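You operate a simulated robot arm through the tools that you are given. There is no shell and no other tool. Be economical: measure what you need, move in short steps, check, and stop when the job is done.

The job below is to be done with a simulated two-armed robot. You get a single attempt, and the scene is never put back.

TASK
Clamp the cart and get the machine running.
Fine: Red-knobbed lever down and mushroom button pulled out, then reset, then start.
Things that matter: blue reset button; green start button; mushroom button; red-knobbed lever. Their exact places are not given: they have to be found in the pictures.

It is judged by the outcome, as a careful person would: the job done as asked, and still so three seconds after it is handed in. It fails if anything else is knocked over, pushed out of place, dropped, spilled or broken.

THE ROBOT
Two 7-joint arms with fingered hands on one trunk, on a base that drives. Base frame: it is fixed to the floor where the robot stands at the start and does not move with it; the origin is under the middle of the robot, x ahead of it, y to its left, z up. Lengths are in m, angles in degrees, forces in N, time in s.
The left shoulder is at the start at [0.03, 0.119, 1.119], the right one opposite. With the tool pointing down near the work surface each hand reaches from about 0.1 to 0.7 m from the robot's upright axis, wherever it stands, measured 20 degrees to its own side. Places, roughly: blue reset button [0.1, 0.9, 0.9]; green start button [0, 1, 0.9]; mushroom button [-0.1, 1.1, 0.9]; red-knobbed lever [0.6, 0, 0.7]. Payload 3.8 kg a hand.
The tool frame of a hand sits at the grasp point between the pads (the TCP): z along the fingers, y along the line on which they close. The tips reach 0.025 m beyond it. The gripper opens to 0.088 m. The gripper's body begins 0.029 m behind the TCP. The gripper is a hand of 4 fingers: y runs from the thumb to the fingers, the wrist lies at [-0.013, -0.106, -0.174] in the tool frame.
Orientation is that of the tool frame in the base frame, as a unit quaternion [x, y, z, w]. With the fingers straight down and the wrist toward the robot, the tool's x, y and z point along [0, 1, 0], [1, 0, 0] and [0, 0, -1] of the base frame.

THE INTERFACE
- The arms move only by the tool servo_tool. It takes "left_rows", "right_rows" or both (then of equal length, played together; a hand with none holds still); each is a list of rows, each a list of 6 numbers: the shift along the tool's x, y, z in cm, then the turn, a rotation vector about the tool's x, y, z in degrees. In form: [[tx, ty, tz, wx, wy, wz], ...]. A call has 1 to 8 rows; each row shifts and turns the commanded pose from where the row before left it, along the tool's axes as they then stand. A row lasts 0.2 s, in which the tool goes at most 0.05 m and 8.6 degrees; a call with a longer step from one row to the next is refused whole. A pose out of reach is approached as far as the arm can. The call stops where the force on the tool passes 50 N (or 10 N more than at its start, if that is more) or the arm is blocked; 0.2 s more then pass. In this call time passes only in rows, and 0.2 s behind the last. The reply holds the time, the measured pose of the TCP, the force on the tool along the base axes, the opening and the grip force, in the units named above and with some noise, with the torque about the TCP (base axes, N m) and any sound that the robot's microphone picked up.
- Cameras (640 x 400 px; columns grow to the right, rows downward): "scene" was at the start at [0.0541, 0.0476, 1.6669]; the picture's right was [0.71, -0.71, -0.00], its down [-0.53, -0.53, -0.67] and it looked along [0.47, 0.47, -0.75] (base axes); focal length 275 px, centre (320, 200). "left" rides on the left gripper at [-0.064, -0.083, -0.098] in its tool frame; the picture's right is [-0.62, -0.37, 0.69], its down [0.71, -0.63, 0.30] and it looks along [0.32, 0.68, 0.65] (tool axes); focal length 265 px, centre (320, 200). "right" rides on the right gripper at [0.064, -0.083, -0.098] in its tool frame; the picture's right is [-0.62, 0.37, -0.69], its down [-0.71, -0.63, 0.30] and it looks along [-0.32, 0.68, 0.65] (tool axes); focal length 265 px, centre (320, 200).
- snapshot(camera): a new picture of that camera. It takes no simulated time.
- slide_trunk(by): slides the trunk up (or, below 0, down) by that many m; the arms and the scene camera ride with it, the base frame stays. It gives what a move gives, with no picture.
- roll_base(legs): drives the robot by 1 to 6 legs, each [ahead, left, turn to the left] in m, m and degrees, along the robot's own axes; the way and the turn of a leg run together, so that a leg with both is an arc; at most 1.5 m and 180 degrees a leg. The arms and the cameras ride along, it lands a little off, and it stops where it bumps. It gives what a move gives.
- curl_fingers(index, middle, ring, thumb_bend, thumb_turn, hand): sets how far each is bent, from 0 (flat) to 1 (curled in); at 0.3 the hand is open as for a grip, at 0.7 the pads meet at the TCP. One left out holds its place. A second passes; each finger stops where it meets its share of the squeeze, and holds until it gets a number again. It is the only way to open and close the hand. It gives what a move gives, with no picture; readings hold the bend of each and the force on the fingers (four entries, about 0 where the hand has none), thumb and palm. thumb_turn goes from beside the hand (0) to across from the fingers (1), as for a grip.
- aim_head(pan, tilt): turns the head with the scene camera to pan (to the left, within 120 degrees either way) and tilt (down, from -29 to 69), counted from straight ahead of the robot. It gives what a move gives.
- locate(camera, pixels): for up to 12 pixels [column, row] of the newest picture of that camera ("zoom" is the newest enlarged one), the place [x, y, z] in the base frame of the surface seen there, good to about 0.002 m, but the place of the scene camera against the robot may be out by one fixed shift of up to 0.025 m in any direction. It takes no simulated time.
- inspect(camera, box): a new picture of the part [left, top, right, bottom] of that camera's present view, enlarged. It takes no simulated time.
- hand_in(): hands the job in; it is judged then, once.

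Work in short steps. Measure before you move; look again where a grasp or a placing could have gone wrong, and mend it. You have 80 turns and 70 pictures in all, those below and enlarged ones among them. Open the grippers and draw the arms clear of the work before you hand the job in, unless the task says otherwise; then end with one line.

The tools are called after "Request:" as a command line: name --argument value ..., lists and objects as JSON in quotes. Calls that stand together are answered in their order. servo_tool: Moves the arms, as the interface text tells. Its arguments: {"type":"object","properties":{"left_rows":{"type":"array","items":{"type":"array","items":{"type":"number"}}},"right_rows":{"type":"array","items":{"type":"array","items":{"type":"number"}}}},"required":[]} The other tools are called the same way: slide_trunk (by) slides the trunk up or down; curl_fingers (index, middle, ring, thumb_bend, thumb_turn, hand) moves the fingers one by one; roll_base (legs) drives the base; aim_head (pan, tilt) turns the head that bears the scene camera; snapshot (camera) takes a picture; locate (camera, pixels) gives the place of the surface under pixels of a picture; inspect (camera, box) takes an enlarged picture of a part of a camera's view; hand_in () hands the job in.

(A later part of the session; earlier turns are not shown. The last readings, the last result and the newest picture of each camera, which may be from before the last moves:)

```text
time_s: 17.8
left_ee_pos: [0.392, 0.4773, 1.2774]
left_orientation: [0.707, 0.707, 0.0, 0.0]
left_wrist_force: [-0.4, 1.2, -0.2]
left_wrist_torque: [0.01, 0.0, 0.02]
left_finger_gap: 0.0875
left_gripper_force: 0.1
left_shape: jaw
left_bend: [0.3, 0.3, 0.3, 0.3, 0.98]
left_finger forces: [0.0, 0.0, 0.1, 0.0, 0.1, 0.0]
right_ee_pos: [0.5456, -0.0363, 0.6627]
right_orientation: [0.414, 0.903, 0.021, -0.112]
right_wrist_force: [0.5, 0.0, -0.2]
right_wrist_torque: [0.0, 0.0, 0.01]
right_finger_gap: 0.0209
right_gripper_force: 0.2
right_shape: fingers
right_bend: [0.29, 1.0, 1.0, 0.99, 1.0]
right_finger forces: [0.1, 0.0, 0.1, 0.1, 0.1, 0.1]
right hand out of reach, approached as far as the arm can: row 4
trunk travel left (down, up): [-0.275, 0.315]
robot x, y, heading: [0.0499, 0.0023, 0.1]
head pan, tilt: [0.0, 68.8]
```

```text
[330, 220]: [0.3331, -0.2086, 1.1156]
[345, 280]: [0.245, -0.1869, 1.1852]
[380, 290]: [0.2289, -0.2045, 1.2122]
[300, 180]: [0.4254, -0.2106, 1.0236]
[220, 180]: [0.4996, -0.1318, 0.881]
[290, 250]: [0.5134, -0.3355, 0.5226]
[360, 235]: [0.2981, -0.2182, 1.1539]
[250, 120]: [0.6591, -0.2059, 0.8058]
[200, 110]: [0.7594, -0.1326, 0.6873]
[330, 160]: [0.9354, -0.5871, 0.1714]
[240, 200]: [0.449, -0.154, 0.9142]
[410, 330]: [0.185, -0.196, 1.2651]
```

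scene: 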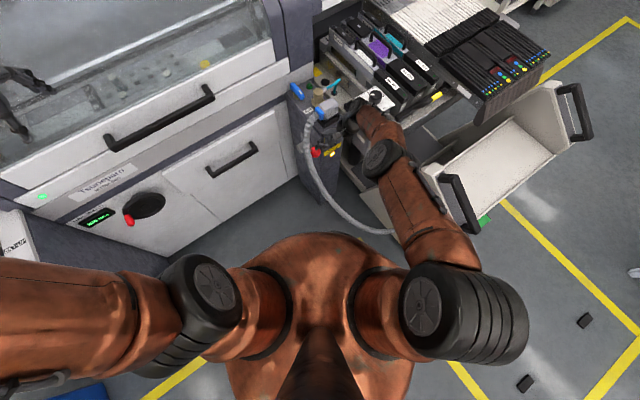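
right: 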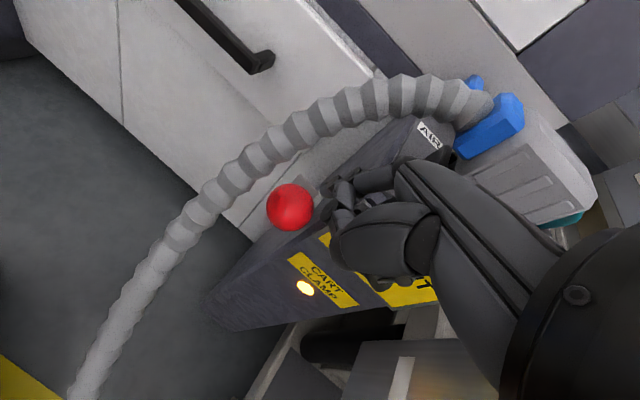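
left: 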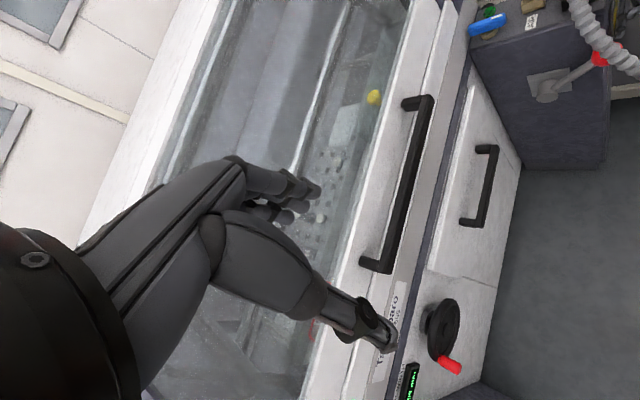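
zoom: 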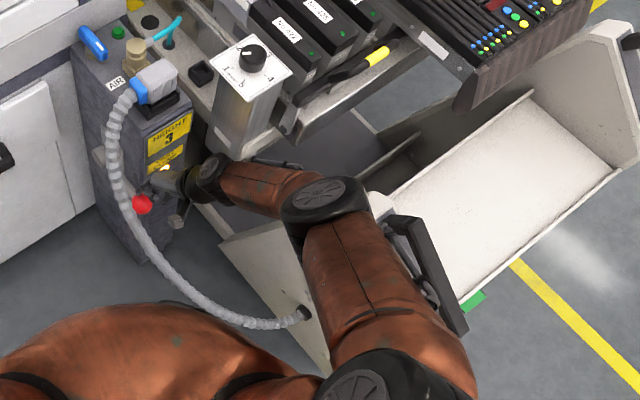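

Forearm is well above the handle. Slide the trunk down 3 cm, with the finger on the ball.

Request:
slide_trunk --by -0.03

Request:
inspect --camera "right" --box '[200, 100, 440, 300]'

Request:
inspect --camera "left" --box '[520, 20, 640, 120]'

```text
time_s: 18.5
left_ee_pos: [0.3934, 0.4765, 1.2485]
left_orientation: [0.708, 0.707, 0.0, 0.0]
left_wrist_force: [-0.2, -0.5, 0.0]
left_wrist_torque: [0.01, 0.0, -0.02]
left_finger_gap: 0.0874
left_gripper_force: 0.1
left_shape: jaw
left_bend: [0.3, 0.3, 0.3, 0.3, 0.98]
left_finger forces: [0.1, 0.0, 0.1, 0.1, 0.1, 0.0]
right_ee_pos: [0.5455, -0.0366, 0.6334]
right_orientation: [0.414, 0.903, 0.021, -0.112]
right_wrist_force: [-0.4, 0.1, -0.2]
right_wrist_torque: [-0.02, -0.01, -0.03]
right_finger_gap: 0.0206
right_gripper_force: 0.2
right_shape: fingers
right_bend: [0.29, 1.0, 1.0, 0.99, 1.0]
right_finger forces: [0.0, 0.1, 0.0, 0.0, 0.0, 0.0]
trunk travel left (down, up): [-0.245, 0.345]
robot x, y, heading: [0.0492, -0.0003, 0.0]
head pan, tilt: [0.0, 68.8]
```

```text
2.00 times, centred on (320, 200) of right
```

zoom: 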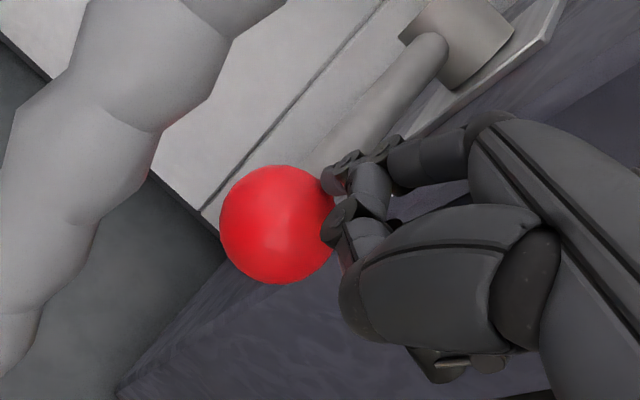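

```text
4.00 times, centred on (580, 70) of left
```

zoom: 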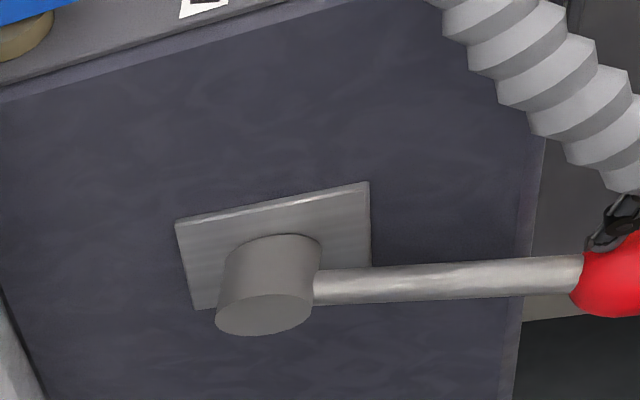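

Lever keeps moving without resistance. Another 5 cm.

Request:
slide_trunk --by -0.05

Request:
snapshot --camera "left"

Request:
inspect --camera "right" --box '[200, 100, 440, 300]'

```text
time_s: 19.4
left_ee_pos: [0.3928, 0.4779, 1.1987]
left_orientation: [0.707, 0.707, 0.001, 0.0]
left_wrist_force: [0.0, -0.6, 0.2]
left_wrist_torque: [0.0, -0.01, 0.02]
left_finger_gap: 0.0875
left_gripper_force: 0.0
left_shape: jaw
left_bend: [0.3, 0.3, 0.3, 0.3, 0.98]
left_finger forces: [0.0, 0.1, 0.0, 0.1, 0.1, 0.0]
right_ee_pos: [0.5465, -0.0359, 0.5841]
right_orientation: [0.415, 0.903, 0.021, -0.111]
right_wrist_force: [-1.5, -2.6, 7.0]
right_wrist_torque: [0.22, -0.24, -0.01]
right_finger_gap: 0.0206
right_gripper_force: 4.2
right_shape: fingers
right_bend: [0.29, 1.0, 1.0, 0.99, 1.0]
right_finger forces: [7.4, 0.0, 0.1, 0.0, 0.0, 0.0]
trunk travel left (down, up): [-0.195, 0.395]
robot x, y, heading: [0.0503, -0.0004, 0.0]
head pan, tilt: [0.0, 68.8]
```

```text
35 pictures are left
```

left: 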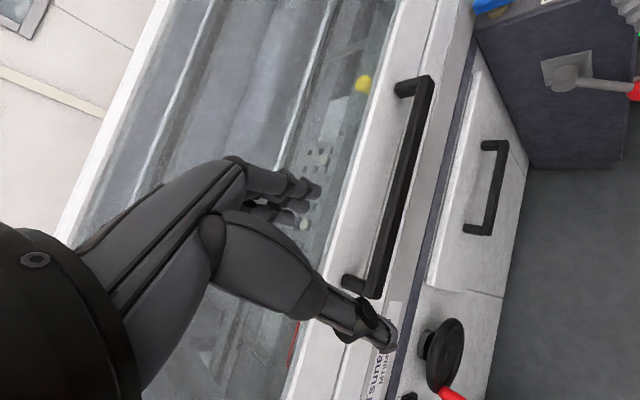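

```text
2.00 times, centred on (320, 200) of right
```

zoom: 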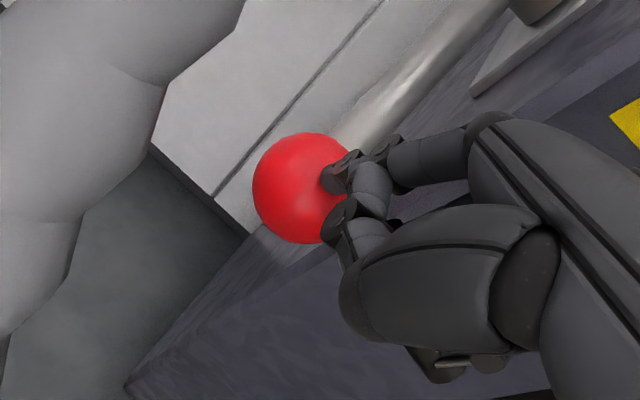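

Now 7 N; ball is about 40° below horizontal. Another 2 cm to feel the stop.

Request:
slide_trunk --by -0.02

Request:
inspect --camera "right" --box '[200, 100, 440, 300]'

```text
time_s: 19.8
left_ee_pos: [0.3916, 0.4759, 1.1922]
left_orientation: [0.708, 0.706, 0.001, 0.001]
left_wrist_force: [0.7, -0.8, -0.7]
left_wrist_torque: [0.01, 0.01, 0.0]
left_finger_gap: 0.0876
left_gripper_force: 0.0
left_shape: jaw
left_bend: [0.3, 0.3, 0.3, 0.3, 0.98]
left_finger forces: [0.1, 0.0, 0.0, 0.0, 0.0, 0.1]
right_ee_pos: [0.5507, -0.0396, 0.5819]
right_orientation: [0.418, 0.902, 0.024, -0.109]
right_wrist_force: [-11.8, -9.4, 32.8]
right_wrist_torque: [1.29, -0.87, 0.24]
right_finger_gap: 0.0202
right_gripper_force: 16.7
right_shape: fingers
right_bend: [0.3, 1.0, 1.0, 0.99, 1.0]
right_finger forces: [33.8, 0.1, 0.0, 0.0, 0.0, 0.0]
trunk travel left (down, up): [-0.188, 0.402]
robot x, y, heading: [0.0496, 0.0006, -0.1]
head pan, tilt: [0.0, 68.8]
stopped: the force on the tool passed its limit at 63 N (the readings are from after the stop); the commanded pose is now the measured one
```

```text
2.00 times, centred on (320, 200) of right
```

zoom: 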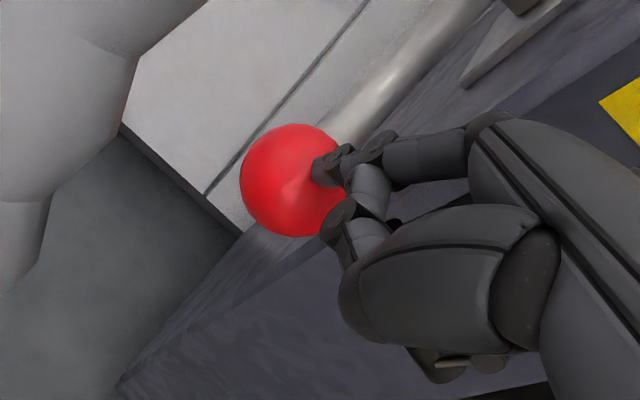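

The stop is reached (63 N at ~40° below horizontal). I raise the trunk off the lever by its earlier travel and check it stays down.

Request:
slide_trunk --by 0.087

Request:
servo_tool --right_rows '[[0.5, -3.5, -2.0, 0, 0, 0], [0.5, -3.5, -2.0, 0, 0, 0], [0.5, -2, -4, 0, 0, 0], [0.5, -2, -4, 0, 0, 0], [0.5, -1, -4.5, 0, 0, 0], [0.5, -1, -4.5, 0, 0, 0], [0.5, 0, -4.5, 0, 0, 0]]'

Request:
snapshot --camera "scene"

Request:
inspect --camera "left" --box '[520, 20, 640, 120]'

```text
time_s: 21.1
left_ee_pos: [0.3932, 0.4764, 1.2783]
left_orientation: [0.708, 0.706, 0.0, -0.001]
left_wrist_force: [0.5, -0.2, -1.1]
left_wrist_torque: [0.02, 0.02, 0.02]
left_finger_gap: 0.0878
left_gripper_force: 0.1
left_shape: jaw
left_bend: [0.3, 0.3, 0.3, 0.3, 0.98]
left_finger forces: [0.0, 0.0, 0.1, 0.0, 0.0, 0.0]
right_ee_pos: [0.5504, -0.0394, 0.6656]
right_orientation: [0.417, 0.902, 0.022, -0.11]
right_wrist_force: [-0.2, 0.0, 0.3]
right_wrist_torque: [-0.01, 0.03, 0.0]
right_finger_gap: 0.0204
right_gripper_force: 0.1
right_shape: fingers
right_bend: [0.29, 1.0, 1.0, 0.99, 1.0]
right_finger forces: [0.1, 0.1, 0.0, 0.0, 0.1, 0.0]
trunk travel left (down, up): [-0.275, 0.315]
robot x, y, heading: [0.0526, 0.0026, 0.0]
head pan, tilt: [0.0, 68.8]
```

```text
time_s: 22.6
left_ee_pos: [0.3912, 0.476, 1.2781]
left_orientation: [0.709, 0.705, 0.0, 0.0]
left_wrist_force: [0.3, -0.1, 0.2]
left_wrist_torque: [0.04, 0.01, -0.01]
left_finger_gap: 0.0878
left_gripper_force: 0.0
left_shape: jaw
left_bend: [0.3, 0.3, 0.3, 0.3, 0.98]
left_finger forces: [0.0, 0.2, 0.1, 0.1, 0.0, 0.0]
right_ee_pos: [0.475, -0.1319, 0.9302]
right_orientation: [0.417, 0.902, 0.022, -0.11]
right_wrist_force: [-0.1, 0.4, -0.1]
right_wrist_torque: [0.0, 0.01, 0.05]
right_finger_gap: 0.0209
right_gripper_force: 0.1
right_shape: fingers
right_bend: [0.29, 1.0, 1.0, 0.99, 1.0]
right_finger forces: [0.1, 0.0, 0.0, 0.0, 0.1, 0.0]
trunk travel left (down, up): [-0.275, 0.315]
robot x, y, heading: [0.048, 0.0009, -0.0]
head pan, tilt: [0.0, 68.8]
```

```text
32 pictures are left
```

scene: 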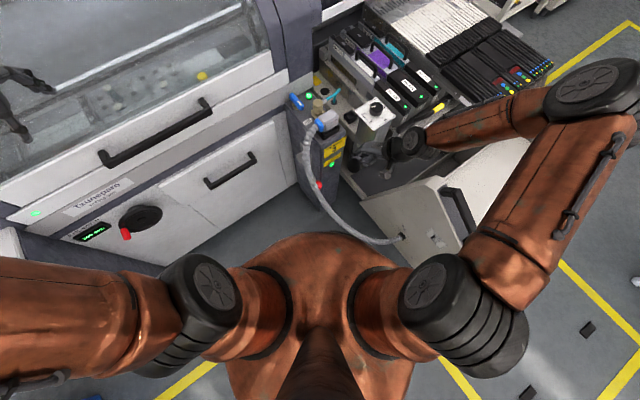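

```text
4.00 times, centred on (580, 70) of left
```

zoom: 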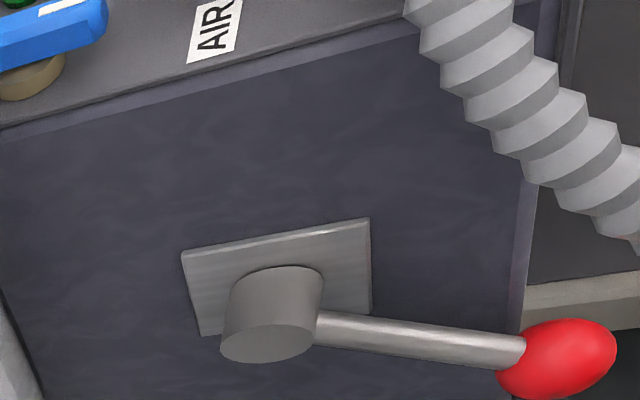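

The lever is down and the clamp lamp at (332,165) has gone green. Now I pull the right hand in and look left to plan the drive to the panel.

Request:
servo_tool --right_rows '[[1.18, -2.32, -2.68, 0, 0, 0], [1.18, -2.32, -2.68, 0, 0, 0], [1.18, -2.32, -2.68, 0, 0, 0], [1.18, -2.32, -2.68, 0, 0, 0], [1.18, -2.32, -2.68, 0, 0, 0]]'

Request:
aim_head --pan 100 --tilt 45

Request:
snapshot --camera "scene"

Request:
locate --camera "scene" --pixels '[[250, 190], [300, 250], [250, 250], [200, 220], [320, 200], [330, 150], [300, 130], [350, 230], [240, 320], [270, 150], [400, 340], [330, 300]]'

```text
time_s: 23.9
left_ee_pos: [0.3917, 0.4764, 1.2797]
left_orientation: [0.708, 0.706, 0.0, -0.001]
left_wrist_force: [-0.6, -1.0, -0.8]
left_wrist_torque: [-0.03, 0.0, 0.0]
left_finger_gap: 0.0878
left_gripper_force: 0.0
left_shape: jaw
left_bend: [0.3, 0.3, 0.3, 0.3, 0.98]
left_finger forces: [0.1, 0.0, 0.0, 0.0, 0.0, 0.0]
right_ee_pos: [0.374, -0.1812, 1.0798]
right_orientation: [0.417, 0.902, 0.022, -0.11]
right_wrist_force: [0.5, -0.9, 0.3]
right_wrist_torque: [-0.02, 0.01, -0.01]
right_finger_gap: 0.0205
right_gripper_force: 0.0
right_shape: fingers
right_bend: [0.29, 1.0, 1.0, 0.99, 1.0]
right_finger forces: [0.0, 0.1, 0.1, 0.0, 0.0, 0.1]
trunk travel left (down, up): [-0.275, 0.315]
robot x, y, heading: [0.0504, 0.0019, -0.4]
head pan, tilt: [0.0, 68.8]
```

```text
time_s: 25.6
left_ee_pos: [0.3922, 0.4772, 1.2789]
left_orientation: [0.708, 0.706, 0.0, 0.0]
left_wrist_force: [0.1, -1.1, 0.5]
left_wrist_torque: [0.01, -0.02, -0.01]
left_finger_gap: 0.0874
left_gripper_force: 0.1
left_shape: jaw
left_bend: [0.3, 0.3, 0.3, 0.3, 0.98]
left_finger forces: [0.0, 0.1, 0.0, 0.0, 0.1, 0.0]
right_ee_pos: [0.375, -0.1796, 1.0812]
right_orientation: [0.416, 0.902, 0.022, -0.111]
right_wrist_force: [0.5, -0.7, -0.1]
right_wrist_torque: [-0.01, 0.02, -0.04]
right_finger_gap: 0.0206
right_gripper_force: 0.1
right_shape: fingers
right_bend: [0.29, 1.0, 1.0, 0.99, 1.0]
right_finger forces: [0.0, 0.0, 0.0, 0.0, 0.0, 0.0]
trunk travel left (down, up): [-0.275, 0.315]
robot x, y, heading: [0.0507, -0.0013, -0.1]
head pan, tilt: [100.0, 45.0]
```

```text
30 pictures are left
```

scene: 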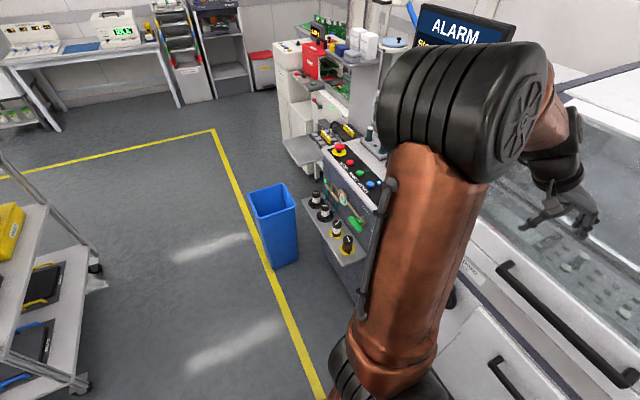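

```text
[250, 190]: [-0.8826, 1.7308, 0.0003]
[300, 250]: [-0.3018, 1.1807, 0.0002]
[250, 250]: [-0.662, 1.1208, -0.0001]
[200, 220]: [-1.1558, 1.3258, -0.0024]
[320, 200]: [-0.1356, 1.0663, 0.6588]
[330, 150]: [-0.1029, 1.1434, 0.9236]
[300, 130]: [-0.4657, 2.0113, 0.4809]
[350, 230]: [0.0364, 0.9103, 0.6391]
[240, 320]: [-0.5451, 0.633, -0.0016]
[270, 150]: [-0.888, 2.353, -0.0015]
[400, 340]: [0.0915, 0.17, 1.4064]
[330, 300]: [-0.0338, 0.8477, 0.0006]
```

Panel row seen: mushroom (340,148), red STOP (350,158), green (361,173), blue (373,183); bin beyond at about (-0.45,1.05). I turn 70° left, then drive to about (-0.15,0.55).

Request:
roll_base --legs '[[0, 0, 70], [0.45, 0.376, 0]]'

Request:
aim_head --pan 0 --tilt 52

Request:
snapshot --camera "scene"

```text
time_s: 32.0
left_ee_pos: [-0.4878, 1.0328, 1.2786]
left_orientation: [0.169, 0.986, -0.001, 0.0]
left_wrist_force: [-0.2, 0.4, 0.4]
left_wrist_torque: [0.01, -0.02, 0.0]
left_finger_gap: 0.0876
left_gripper_force: 0.1
left_shape: jaw
left_bend: [0.3, 0.3, 0.3, 0.3, 0.98]
left_finger forces: [0.1, 0.0, 0.1, 0.0, 0.0, 0.1]
right_ee_pos: [0.1267, 0.7983, 1.0804]
right_orientation: [-0.18, 0.977, -0.045, -0.104]
right_wrist_force: [1.0, -0.8, 0.7]
right_wrist_torque: [0.0, 0.0, -0.06]
right_finger_gap: 0.0207
right_gripper_force: 0.0
right_shape: fingers
right_bend: [0.29, 1.0, 1.0, 0.99, 1.0]
right_finger forces: [0.0, 0.0, 0.0, 0.0, 0.0, 0.0]
trunk travel left (down, up): [-0.275, 0.315]
robot x, y, heading: [-0.1476, 0.5529, 70.4]
head pan, tilt: [100.0, 45.0]
```

```text
time_s: 33.8
left_ee_pos: [-0.4873, 1.0328, 1.279]
left_orientation: [0.169, 0.986, 0.0, 0.0]
left_wrist_force: [-0.3, -0.7, -0.4]
left_wrist_torque: [0.02, -0.01, 0.0]
left_finger_gap: 0.0877
left_gripper_force: 0.1
left_shape: jaw
left_bend: [0.3, 0.3, 0.3, 0.3, 0.98]
left_finger forces: [0.0, 0.0, 0.0, 0.1, 0.1, 0.0]
right_ee_pos: [0.1259, 0.7972, 1.0807]
right_orientation: [-0.18, 0.977, -0.046, -0.103]
right_wrist_force: [-0.1, -0.3, 0.3]
right_wrist_torque: [-0.03, -0.03, 0.02]
right_finger_gap: 0.0206
right_gripper_force: 0.1
right_shape: fingers
right_bend: [0.29, 1.0, 1.0, 0.99, 1.0]
right_finger forces: [0.0, 0.1, 0.0, 0.0, 0.0, 0.0]
trunk travel left (down, up): [-0.275, 0.315]
robot x, y, heading: [-0.154, 0.5501, 70.3]
head pan, tilt: [0.0, 52.0]
```

```text
29 pictures are left
```

scene: 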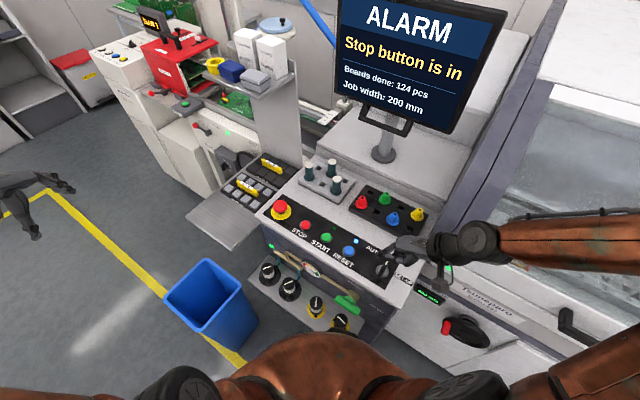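

Panel in clear view: mushroom (281,209), red (304,224), green (326,237), blue (348,251). Measure all.

Request:
inspect --camera "scene" --box '[250, 180, 410, 290]'

Request:
locate --camera "scene" --pixels '[[281, 205], [281, 218], [274, 210], [304, 223], [326, 236], [348, 250], [315, 230], [340, 260], [290, 240], [362, 255], [360, 202], [340, 190]]'

Request:
snapshot --camera "right"

```text
3.64 times, centred on (330, 235) of scene
```

zoom: 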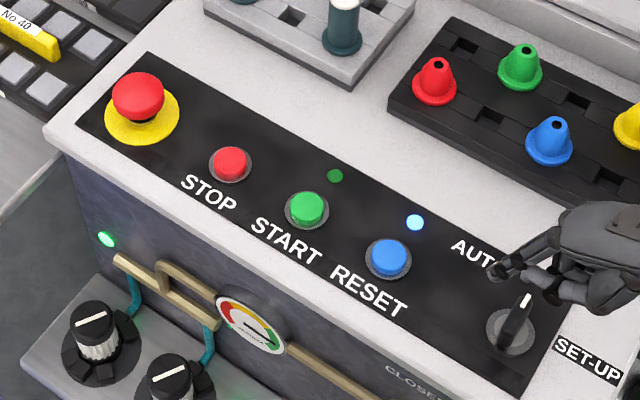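

```text
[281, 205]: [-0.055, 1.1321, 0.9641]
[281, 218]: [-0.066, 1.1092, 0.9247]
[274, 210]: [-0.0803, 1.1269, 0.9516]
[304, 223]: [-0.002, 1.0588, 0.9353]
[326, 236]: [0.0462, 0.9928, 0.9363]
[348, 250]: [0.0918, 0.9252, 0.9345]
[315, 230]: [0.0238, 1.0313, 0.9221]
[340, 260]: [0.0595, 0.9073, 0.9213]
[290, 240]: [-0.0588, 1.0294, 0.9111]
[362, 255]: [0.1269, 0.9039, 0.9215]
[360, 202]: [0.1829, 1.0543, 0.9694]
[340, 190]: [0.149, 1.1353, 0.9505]
```

```text
27 pictures are left
```

right: 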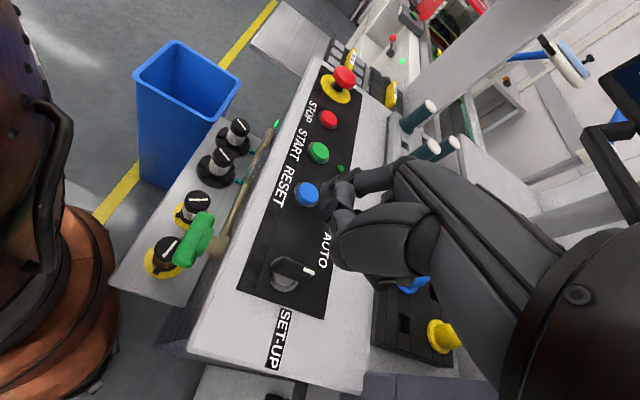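

Cross-check the mushroom and buttons with the right wrist camera.

Request:
locate --camera "right" --pixels '[[345, 76], [338, 72], [352, 72], [340, 84], [330, 118], [319, 150], [307, 192], [326, 99], [338, 95], [357, 110], [329, 208], [316, 220]]'

Request:
inspect --camera "right" --box '[270, 40, 390, 240]'

```text
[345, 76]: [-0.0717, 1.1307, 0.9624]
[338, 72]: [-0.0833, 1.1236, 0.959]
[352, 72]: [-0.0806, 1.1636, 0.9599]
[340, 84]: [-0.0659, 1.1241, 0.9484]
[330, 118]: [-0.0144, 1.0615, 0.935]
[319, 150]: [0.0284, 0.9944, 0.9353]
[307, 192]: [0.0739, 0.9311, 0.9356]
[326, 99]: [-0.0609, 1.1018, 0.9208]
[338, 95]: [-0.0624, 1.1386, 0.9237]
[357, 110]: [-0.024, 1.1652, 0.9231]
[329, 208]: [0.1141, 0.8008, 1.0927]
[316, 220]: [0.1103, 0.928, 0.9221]
```

```text
2.00 times, centred on (330, 140) of right
```

zoom: 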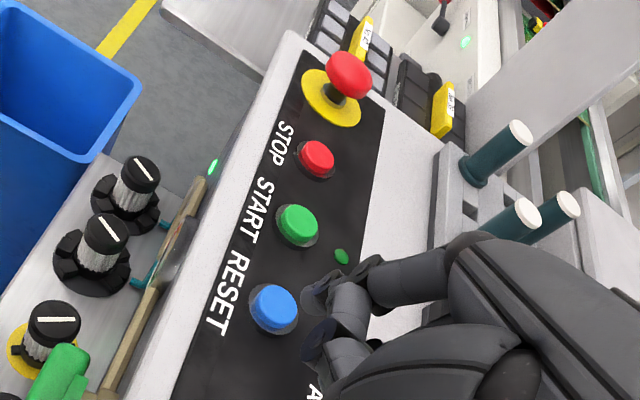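

The wrist camera shows the scene camera offset by ~+0.016 in x. Mushroom is near (-0.073,1.135), head top z≈0.963. I bring the left hand toward it, still high, to measure with its own camera.

Request:
servo_tool --left_rows '[[-3.9, 1.85, 2.1, 0, 0, 0], [-3.9, 1.85, 2.1, 0, 0, 0], [-3.9, 1.85, 2.1, 0, 0, 0], [-3.9, 1.85, 2.1, 0, 0, 0], [-3.9, 1.85, 2.1, 0, 0, 0], [-3.9, 1.85, 2.1, 0, 0, 0], [-3.9, 1.85, 2.1, 0, 0, 0], [-3.9, 1.85, 2.1, 0, 0, 0]]'

Request:
snapshot --camera "left"

Request:
snapshot --camera "scene"

```text
time_s: 35.6
left_ee_pos: [-0.1419, 1.0687, 1.1103]
left_orientation: [0.169, 0.986, 0.0, 0.0]
left_wrist_force: [-0.1, -0.8, -0.2]
left_wrist_torque: [-0.01, 0.0, 0.06]
left_finger_gap: 0.0876
left_gripper_force: 0.1
left_shape: jaw
left_bend: [0.3, 0.3, 0.3, 0.3, 0.98]
left_finger forces: [0.0, 0.1, 0.0, 0.0, 0.0, 0.0]
right_ee_pos: [0.1278, 0.7983, 1.0802]
right_orientation: [-0.182, 0.977, -0.046, -0.104]
right_wrist_force: [0.7, -0.3, -0.2]
right_wrist_torque: [0.0, 0.04, 0.03]
right_finger_gap: 0.0206
right_gripper_force: 0.0
right_shape: fingers
right_bend: [0.29, 1.0, 1.0, 0.99, 1.0]
right_finger forces: [0.1, 0.0, 0.0, 0.0, 0.0, 0.1]
trunk travel left (down, up): [-0.275, 0.315]
robot x, y, heading: [-0.1495, 0.5492, 70.6]
head pan, tilt: [0.0, 52.0]
```

```text
25 pictures are left
```

left: 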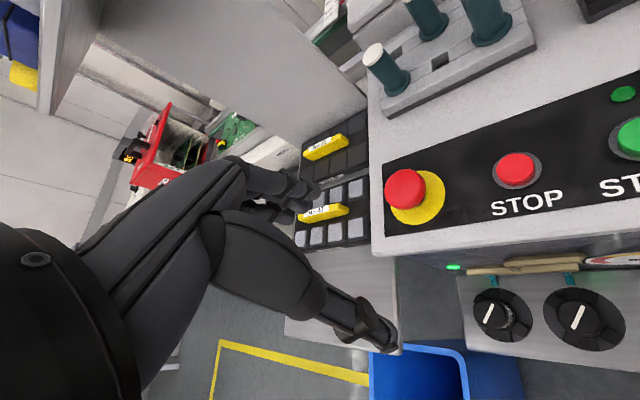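

```text
24 pictures are left
```

scene: 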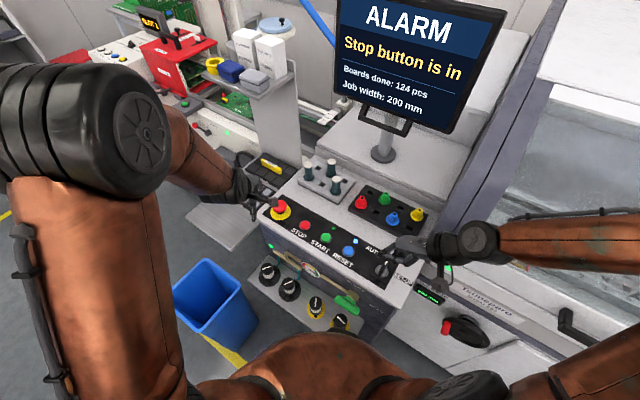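

Measure the mushroom in the left picture: head centre (405,188), edges, and plate.

Request:
locate --camera "left" --pixels '[[405, 188], [388, 188], [423, 185], [404, 172], [405, 205], [428, 178], [440, 195], [415, 220], [515, 167], [400, 222], [300, 185], [385, 340]]'

Request:
inspect --camera "left" --box '[360, 130, 560, 250]'

```text
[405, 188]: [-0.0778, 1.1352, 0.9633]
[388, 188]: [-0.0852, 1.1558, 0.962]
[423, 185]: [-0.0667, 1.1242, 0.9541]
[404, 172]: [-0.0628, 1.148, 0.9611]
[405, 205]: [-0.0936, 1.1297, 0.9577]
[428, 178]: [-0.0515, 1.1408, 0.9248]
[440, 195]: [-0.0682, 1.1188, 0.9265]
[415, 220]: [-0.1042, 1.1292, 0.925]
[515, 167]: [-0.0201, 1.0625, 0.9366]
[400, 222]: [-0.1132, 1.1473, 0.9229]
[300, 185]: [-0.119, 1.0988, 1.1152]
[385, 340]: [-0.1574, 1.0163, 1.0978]
```

```text
3.20 times, centred on (460, 190) of left
```

zoom: 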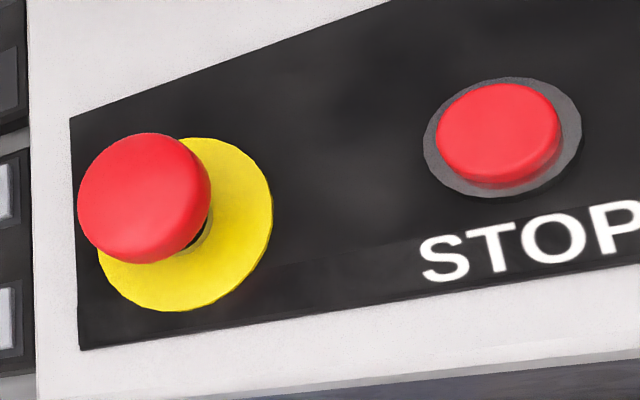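

Head centre ≈(-0.077,1.139), top 0.963. I move the open left hand over it at TCP z≈1.04.

Request:
servo_tool --left_rows '[[-1.27, 2.9, 2.33, 0, 0, 0], [-1.27, 2.9, 2.33, 0, 0, 0], [-1.27, 2.9, 2.33, 0, 0, 0]]'

Request:
snapshot --camera "left"

```text
time_s: 36.4
left_ee_pos: [-0.0781, 1.138, 1.0391]
left_orientation: [0.169, 0.986, -0.001, 0.0]
left_wrist_force: [0.6, 0.3, 0.1]
left_wrist_torque: [-0.03, 0.0, 0.04]
left_finger_gap: 0.0878
left_gripper_force: 0.2
left_shape: jaw
left_bend: [0.3, 0.3, 0.3, 0.3, 0.98]
left_finger forces: [0.0, 0.0, 0.1, 0.0, 0.0, 0.0]
right_ee_pos: [0.1248, 0.799, 1.0797]
right_orientation: [-0.181, 0.977, -0.046, -0.105]
right_wrist_force: [0.7, 0.2, 0.1]
right_wrist_torque: [-0.01, -0.03, 0.0]
right_finger_gap: 0.0205
right_gripper_force: 0.0
right_shape: fingers
right_bend: [0.29, 1.0, 1.0, 0.99, 1.0]
right_finger forces: [0.1, 0.0, 0.0, 0.1, 0.1, 0.0]
trunk travel left (down, up): [-0.275, 0.315]
robot x, y, heading: [-0.1517, 0.5516, 70.6]
head pan, tilt: [0.0, 52.0]
```

```text
22 pictures are left
```

left: 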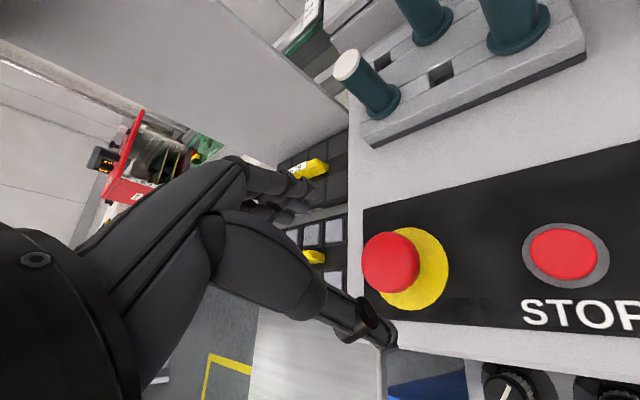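

Projection matches: the head (391,263) is directly under the TCP. I lower 8.2 cm so the pads straddle the head.

Request:
servo_tool --left_rows '[[0, 0, 2.1, 0, 0, 0], [0, 0, 2.1, 0, 0, 0], [0, 0, 2.0, 0, 0, 0], [0, 0, 2.0, 0, 0, 0]]'

Request:
snapshot --camera "left"

```text
time_s: 37.4
left_ee_pos: [-0.0789, 1.138, 0.9587]
left_orientation: [0.17, 0.986, -0.001, 0.0]
left_wrist_force: [1.3, 0.3, -0.1]
left_wrist_torque: [-0.03, -0.01, -0.03]
left_finger_gap: 0.0873
left_gripper_force: 0.0
left_shape: jaw
left_bend: [0.3, 0.3, 0.3, 0.3, 0.98]
left_finger forces: [0.0, 0.1, 0.1, 0.0, 0.1, 0.1]
right_ee_pos: [0.127, 0.7977, 1.0807]
right_orientation: [-0.181, 0.977, -0.045, -0.102]
right_wrist_force: [0.0, 0.5, -0.2]
right_wrist_torque: [0.02, 0.0, -0.01]
right_finger_gap: 0.0207
right_gripper_force: 0.0
right_shape: fingers
right_bend: [0.29, 1.0, 1.0, 0.99, 1.0]
right_finger forces: [0.0, 0.0, 0.0, 0.0, 0.1, 0.1]
trunk travel left (down, up): [-0.275, 0.315]
robot x, y, heading: [-0.1495, 0.5514, 70.6]
head pan, tilt: [0.0, 52.0]
```

```text
21 pictures are left
```

left: 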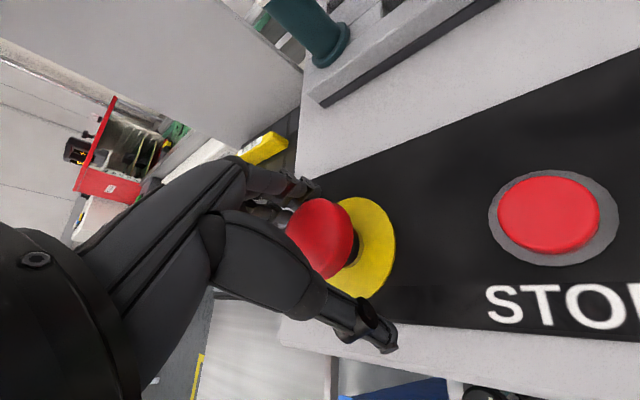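

The head lies between thumb and fingers. I close the hand.

Request:
curl_fingers --hand "left" --index 0.75 --middle 0.75 --ring 0.75 --thumb_bend 0.75

Request:
inspect --camera "left" --box '[220, 130, 440, 370]'

```text
time_s: 38.4
left_ee_pos: [-0.0784, 1.1406, 0.956]
left_orientation: [0.169, 0.986, -0.001, 0.0]
left_wrist_force: [3.0, 18.0, -6.9]
left_wrist_torque: [-0.05, -0.13, -0.17]
left_finger_gap: 0.026
left_gripper_force: 25.0
left_shape: fingers
left_bend: [0.73, 0.57, 0.73, 0.64, 0.96]
left_finger forces: [13.8, 12.2, 10.8, 0.1, 12.5, 0.0]
right_ee_pos: [0.1263, 0.8006, 1.0795]
right_orientation: [-0.181, 0.977, -0.046, -0.104]
right_wrist_force: [0.8, 0.6, 0.3]
right_wrist_torque: [0.0, -0.01, 0.03]
right_finger_gap: 0.0208
right_gripper_force: 0.0
right_shape: fingers
right_bend: [0.29, 1.0, 1.0, 0.99, 1.0]
right_finger forces: [0.1, 0.0, 0.0, 0.0, 0.0, 0.0]
trunk travel left (down, up): [-0.275, 0.315]
robot x, y, heading: [-0.1535, 0.5501, 70.5]
head pan, tilt: [0.0, 52.0]
```

```text
1.67 times, centred on (330, 250) of left
```

zoom: 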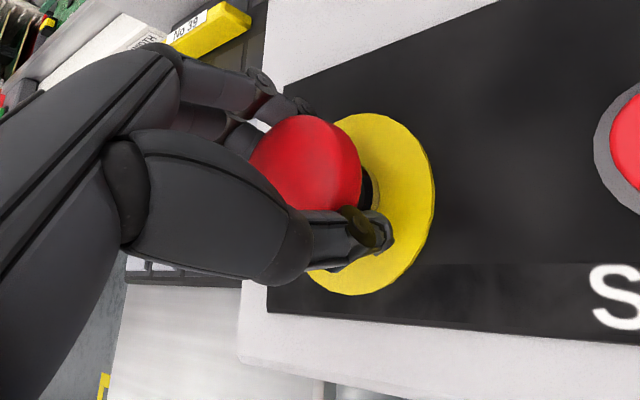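

Fingers grip just under the head. I pull straight up in small steps.

Request:
servo_tool --left_rows '[[0, 0, -0.5, 0, 0, 0], [0, 0, -0.5, 0, 0, 0], [0, 0, -0.5, 0, 0, 0], [0, 0, -0.5, 0, 0, 0]]'

Request:
inspect --camera "left" --box '[220, 130, 440, 370]'

```text
time_s: 39.5
left_ee_pos: [-0.081, 1.1375, 0.9682]
left_orientation: [0.169, 0.985, -0.011, -0.004]
left_wrist_force: [7.8, 22.6, -35.9]
left_wrist_torque: [-0.22, -0.12, -0.26]
left_finger_gap: 0.0267
left_gripper_force: 27.5
left_shape: fingers
left_bend: [0.73, 0.55, 0.73, 0.65, 0.96]
left_finger forces: [16.1, 16.9, 10.3, 0.0, 11.9, 0.0]
right_ee_pos: [0.1276, 0.8026, 1.0783]
right_orientation: [-0.18, 0.977, -0.047, -0.104]
right_wrist_force: [-0.3, 0.2, 0.5]
right_wrist_torque: [-0.02, -0.01, 0.01]
right_finger_gap: 0.0209
right_gripper_force: 0.1
right_shape: fingers
right_bend: [0.29, 1.0, 1.0, 0.99, 1.0]
right_finger forces: [0.1, 0.0, 0.1, 0.0, 0.0, 0.1]
trunk travel left (down, up): [-0.275, 0.315]
robot x, y, heading: [-0.1496, 0.5497, 70.5]
head pan, tilt: [0.0, 52.0]
stopped in row 4 (left hand): the force on the tool passed its limit at 51 N (the readings are from after the stop); the commanded pose is now the measured one
```

```text
1.67 times, centred on (330, 250) of left
```

zoom: 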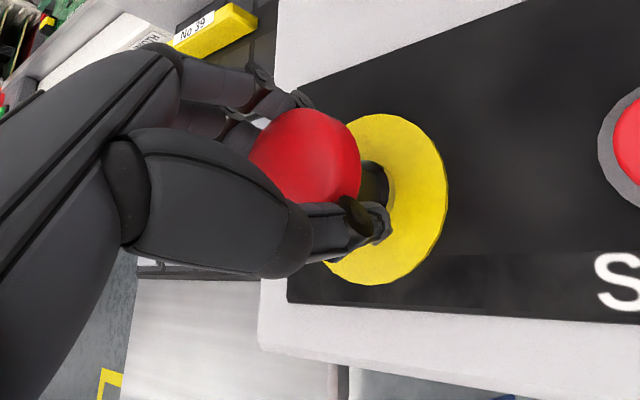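

The head rose about 1.2 cm with the hand and hit a stop. I check the monitor.

Request:
inspect --camera "scene" --box '[240, 0, 520, 280]'

```text
1.43 times, centred on (380, 140) of scene
```

zoom: 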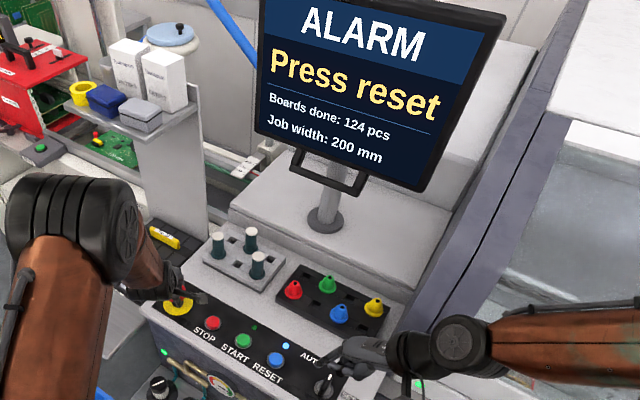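

The screen says "Press reset". I release the mushroom, rise straight up, then withdraw left.

Request:
curl_fingers --hand "left" --index 0.25 --middle 0.25 --ring 0.25 --thumb_bend 0.25

Request:
servo_tool --left_rows '[[0, 0, -3, 0, 0, 0], [0, 0, -4, 0, 0, 0], [0, 0, -4, 0, 0, 0], [0, 0, -4, 0, 0, 0], [3, -2, -2, 0, 0, 0], [3.5, -2, -2, 0, 0, 0], [3.5, -2, -1, 0, 0, 0], [3.5, -2, 0, 0, 0, 0]]'

Request:
snapshot --camera "right"

```text
time_s: 40.5
left_ee_pos: [-0.08, 1.1357, 0.9745]
left_orientation: [0.17, 0.985, -0.006, -0.002]
left_wrist_force: [8.3, 8.5, 1.2]
left_wrist_torque: [0.18, -0.13, -0.08]
left_finger_gap: 0.0738
left_gripper_force: 5.0
left_shape: fingers
left_bend: [0.44, 0.25, 0.25, 0.25, 0.97]
left_finger forces: [10.6, 0.0, 0.0, 0.1, 0.0, 0.0]
right_ee_pos: [0.1265, 0.7978, 1.0795]
right_orientation: [-0.181, 0.977, -0.046, -0.104]
right_wrist_force: [-0.5, -0.3, -0.2]
right_wrist_torque: [0.01, 0.0, 0.0]
right_finger_gap: 0.0206
right_gripper_force: 0.0
right_shape: fingers
right_bend: [0.29, 1.0, 1.0, 0.99, 1.0]
right_finger forces: [0.0, 0.1, 0.0, 0.0, 0.0, 0.0]
trunk travel left (down, up): [-0.275, 0.315]
robot x, y, heading: [-0.1535, 0.5566, 70.8]
head pan, tilt: [0.0, 52.0]
```

```text
time_s: 42.3
left_ee_pos: [-0.2348, 1.1053, 1.1735]
left_orientation: [0.17, 0.985, -0.007, -0.002]
left_wrist_force: [-0.7, -0.9, -0.2]
left_wrist_torque: [0.03, -0.01, -0.01]
left_finger_gap: 0.0603
left_gripper_force: 0.0
left_shape: fingers
left_bend: [0.56, 0.25, 0.25, 0.25, 0.97]
left_finger forces: [0.0, 0.0, 0.1, 0.1, 0.0, 0.0]
right_ee_pos: [0.1244, 0.7978, 1.0795]
right_orientation: [-0.181, 0.977, -0.046, -0.102]
right_wrist_force: [0.5, -0.2, 0.1]
right_wrist_torque: [0.01, 0.02, -0.02]
right_finger_gap: 0.0205
right_gripper_force: 0.0
right_shape: fingers
right_bend: [0.29, 1.0, 1.0, 0.99, 1.0]
right_finger forces: [0.0, 0.0, 0.0, 0.1, 0.1, 0.0]
trunk travel left (down, up): [-0.275, 0.315]
robot x, y, heading: [-0.1532, 0.552, 70.5]
head pan, tilt: [0.0, 52.0]
```

```text
17 pictures are left
```

right: 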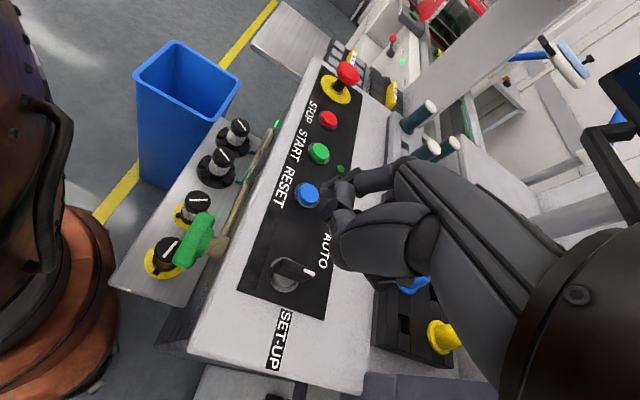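

Mushroom stands out at (347,73). I re-pitch the right hand so the index tip is clearly the lowest point, then measure tip and blue button.

Request:
servo_tool --right_rows '[[0, 0, 0, 8.33, 0, 0], [0, 0, 0, 8.33, 0, 0], [0, 0, 0, 8.33, 0, 0], [0, 0, 0, 0, -6.67, 0], [0, 0, 0, 0, -6.67, 0], [0, 0, 0, 0, -6.67, 0]]'

Request:
snapshot --camera "right"

```text
time_s: 43.7
left_ee_pos: [-0.2346, 1.1054, 1.1732]
left_orientation: [0.17, 0.985, -0.007, -0.002]
left_wrist_force: [-0.4, 0.3, 0.3]
left_wrist_torque: [0.02, -0.01, 0.03]
left_finger_gap: 0.0602
left_gripper_force: 0.0
left_shape: fingers
left_bend: [0.56, 0.25, 0.25, 0.25, 0.97]
left_finger forces: [0.0, 0.0, 0.0, 0.0, 0.0, 0.0]
right_ee_pos: [0.1255, 0.7973, 1.0804]
right_orientation: [-0.24, 0.94, -0.218, 0.104]
right_wrist_force: [0.1, -1.0, 0.0]
right_wrist_torque: [-0.02, -0.01, 0.0]
right_finger_gap: 0.0206
right_gripper_force: 0.1
right_shape: fingers
right_bend: [0.29, 1.0, 1.0, 0.99, 1.0]
right_finger forces: [0.0, 0.0, 0.0, 0.1, 0.0, 0.0]
trunk travel left (down, up): [-0.275, 0.315]
robot x, y, heading: [-0.1526, 0.5502, 70.6]
head pan, tilt: [0.0, 52.0]
```

```text
16 pictures are left
```

right: 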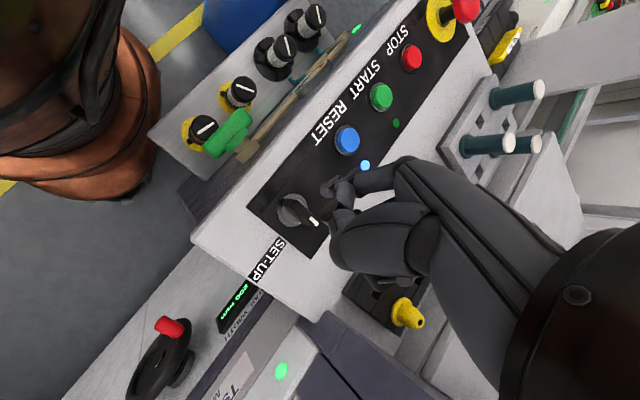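

Locate tip (~(330,186)), blue (347,140), green (381,97).

Request:
locate --camera "right" --pixels '[[328, 187], [332, 184], [340, 182], [347, 140], [347, 132], [381, 96], [345, 195], [338, 220], [313, 222], [365, 165]]'

Request:
inspect --camera "right" --box '[280, 80, 440, 280]'

```text
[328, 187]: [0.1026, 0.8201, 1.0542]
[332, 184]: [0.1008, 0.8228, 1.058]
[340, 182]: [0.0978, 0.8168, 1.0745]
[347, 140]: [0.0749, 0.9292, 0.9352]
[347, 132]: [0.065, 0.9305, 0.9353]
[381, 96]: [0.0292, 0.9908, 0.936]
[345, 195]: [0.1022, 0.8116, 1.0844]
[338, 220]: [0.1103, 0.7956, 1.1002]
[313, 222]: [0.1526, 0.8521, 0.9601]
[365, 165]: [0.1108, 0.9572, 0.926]
```

```text
2.00 times, centred on (360, 180) of right
```

zoom: 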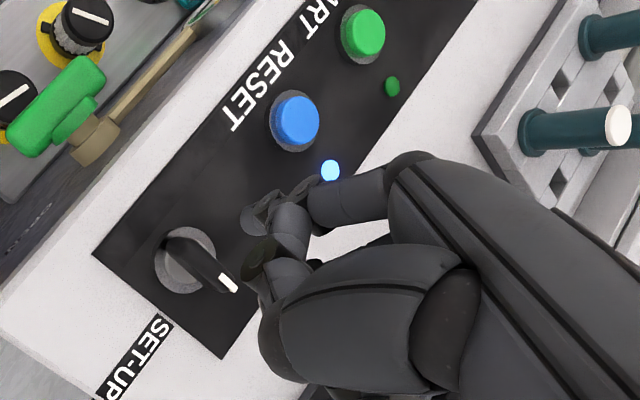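

Tip ≈(0.1025,0.824,1.048); blue centre ≈(0.073,0.930,0.9355). Move the tip to 3 cm above blue.

Request:
servo_tool --right_rows '[[-0.49, 3.35, 0.65, 0, 0, 0], [-0.49, 3.35, 0.65, 0, 0, 0], [-0.49, 3.35, 0.65, 0, 0, 0], [-0.49, 3.35, 0.65, 0, 0, 0]]'

Request:
inspect --camera "right" --box '[240, 100, 440, 300]'

```text
time_s: 44.7
left_ee_pos: [-0.2334, 1.1075, 1.1736]
left_orientation: [0.17, 0.985, -0.007, -0.002]
left_wrist_force: [0.5, -0.4, -0.8]
left_wrist_torque: [0.01, 0.0, -0.02]
left_finger_gap: 0.0602
left_gripper_force: 0.1
left_shape: fingers
left_bend: [0.56, 0.25, 0.25, 0.25, 0.97]
left_finger forces: [0.0, 0.0, 0.0, 0.1, 0.1, 0.0]
right_ee_pos: [0.0946, 0.9045, 0.9956]
right_orientation: [-0.24, 0.94, -0.218, 0.103]
right_wrist_force: [0.8, -0.4, -0.2]
right_wrist_torque: [-0.03, -0.04, 0.01]
right_finger_gap: 0.0206
right_gripper_force: 0.0
right_shape: fingers
right_bend: [0.29, 1.0, 1.0, 0.99, 1.0]
right_finger forces: [0.0, 0.1, 0.0, 0.0, 0.0, 0.0]
trunk travel left (down, up): [-0.275, 0.315]
robot x, y, heading: [-0.1517, 0.5519, 70.5]
head pan, tilt: [0.0, 52.0]
```

```text
2.00 times, centred on (340, 200) of right
```

zoom: 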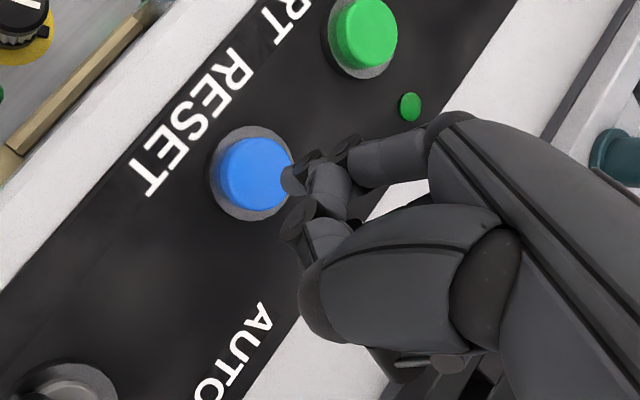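

Check the tip's exact place against the blue button.

Request:
locate --camera "zoom" --pixels '[[288, 182], [294, 172], [295, 190], [250, 172], [222, 172], [252, 140], [300, 220]]'

```text
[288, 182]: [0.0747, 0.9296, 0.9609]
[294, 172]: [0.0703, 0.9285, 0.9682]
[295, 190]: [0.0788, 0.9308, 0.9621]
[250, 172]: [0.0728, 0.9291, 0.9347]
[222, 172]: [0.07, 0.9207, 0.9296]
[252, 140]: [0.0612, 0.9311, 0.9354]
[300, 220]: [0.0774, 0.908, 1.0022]
```

Tip is over blue within a few mm. Press down in small steps.

Request:
servo_tool --right_rows '[[0.38, 0.18, 0.99, 0, 0, 0], [0.09, 0.46, 0.88, 0, 0, 0], [0.03, 0.14, 0.27, 0, 0, 0], [0.03, 0.14, 0.27, 0, 0, 0], [0.03, 0.14, 0.27, 0, 0, 0]]'

Request:
inspect --camera "scene" --box '[240, 0, 520, 280]'

```text
time_s: 45.9
left_ee_pos: [-0.2358, 1.1026, 1.1768]
left_orientation: [0.169, 0.986, -0.005, -0.001]
left_wrist_force: [-0.1, -0.6, 0.7]
left_wrist_torque: [0.03, 0.01, -0.05]
left_finger_gap: 0.06
left_gripper_force: 0.0
left_shape: fingers
left_bend: [0.56, 0.25, 0.25, 0.25, 0.97]
left_finger forces: [0.1, 0.1, 0.0, 0.0, 0.1, 0.0]
right_ee_pos: [0.0921, 0.8997, 0.9718]
right_orientation: [-0.241, 0.941, -0.212, 0.105]
right_wrist_force: [-2.4, -3.2, 48.4]
right_wrist_torque: [1.53, 1.22, 0.11]
right_finger_gap: 0.02
right_gripper_force: 24.8
right_shape: fingers
right_bend: [0.31, 1.0, 1.0, 0.98, 1.0]
right_finger forces: [49.2, 0.0, 0.0, 0.1, 0.0, 0.0]
trunk travel left (down, up): [-0.275, 0.315]
robot x, y, heading: [-0.1495, 0.551, 70.5]
head pan, tilt: [0.0, 52.0]
heard: click
```

```text
1.43 times, centred on (380, 140) of scene
```

zoom: 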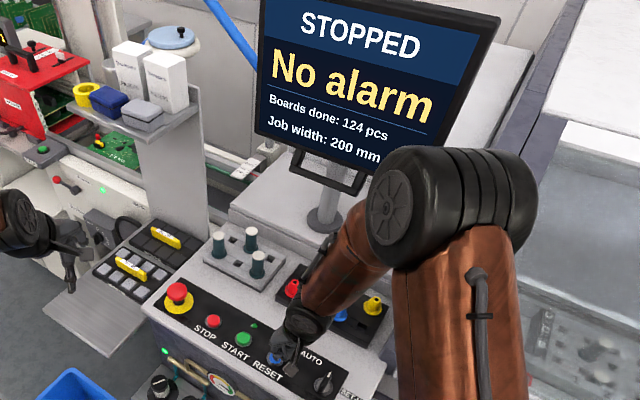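

Click heard, screen now "STOPPED / No alarm". I rise 4 cm and move over green.

Request:
servo_tool --right_rows '[[-0.18, -0.92, -1.77, 0, 0, 0], [-0.18, -0.92, -1.77, 0, 0, 0], [0.41, 3.4, -1.81, 0, 0, 0], [0.41, 3.4, -1.81, 0, 0, 0]]'

Request:
inspect --camera "right" --box '[240, 100, 440, 300]'

```text
time_s: 46.9
left_ee_pos: [-0.2336, 1.1071, 1.1736]
left_orientation: [0.169, 0.986, -0.007, -0.001]
left_wrist_force: [-0.1, -0.4, 0.1]
left_wrist_torque: [-0.02, -0.02, -0.01]
left_finger_gap: 0.0602
left_gripper_force: 0.0
left_shape: fingers
left_bend: [0.56, 0.25, 0.25, 0.25, 0.97]
left_finger forces: [0.1, 0.0, 0.1, 0.0, 0.0, 0.2]
right_ee_pos: [0.0491, 0.9627, 1.0072]
right_orientation: [-0.24, 0.94, -0.219, 0.104]
right_wrist_force: [0.5, 0.5, -0.3]
right_wrist_torque: [0.0, -0.01, 0.01]
right_finger_gap: 0.0209
right_gripper_force: 0.0
right_shape: fingers
right_bend: [0.29, 1.0, 1.0, 0.99, 1.0]
right_finger forces: [0.0, 0.0, 0.0, 0.0, 0.0, 0.0]
trunk travel left (down, up): [-0.275, 0.315]
robot x, y, heading: [-0.1514, 0.5501, 70.5]
head pan, tilt: [0.0, 52.0]
```

```text
2.00 times, centred on (340, 200) of right
```

zoom: 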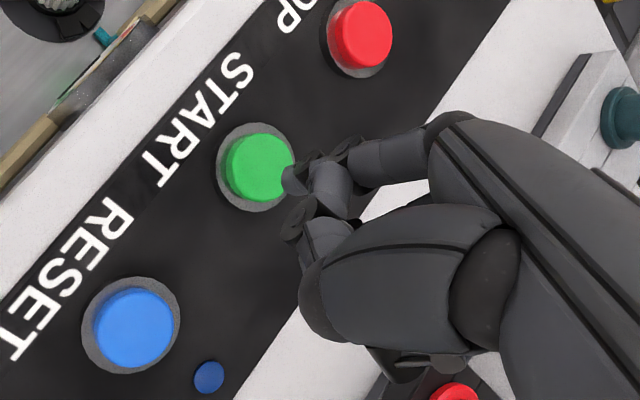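

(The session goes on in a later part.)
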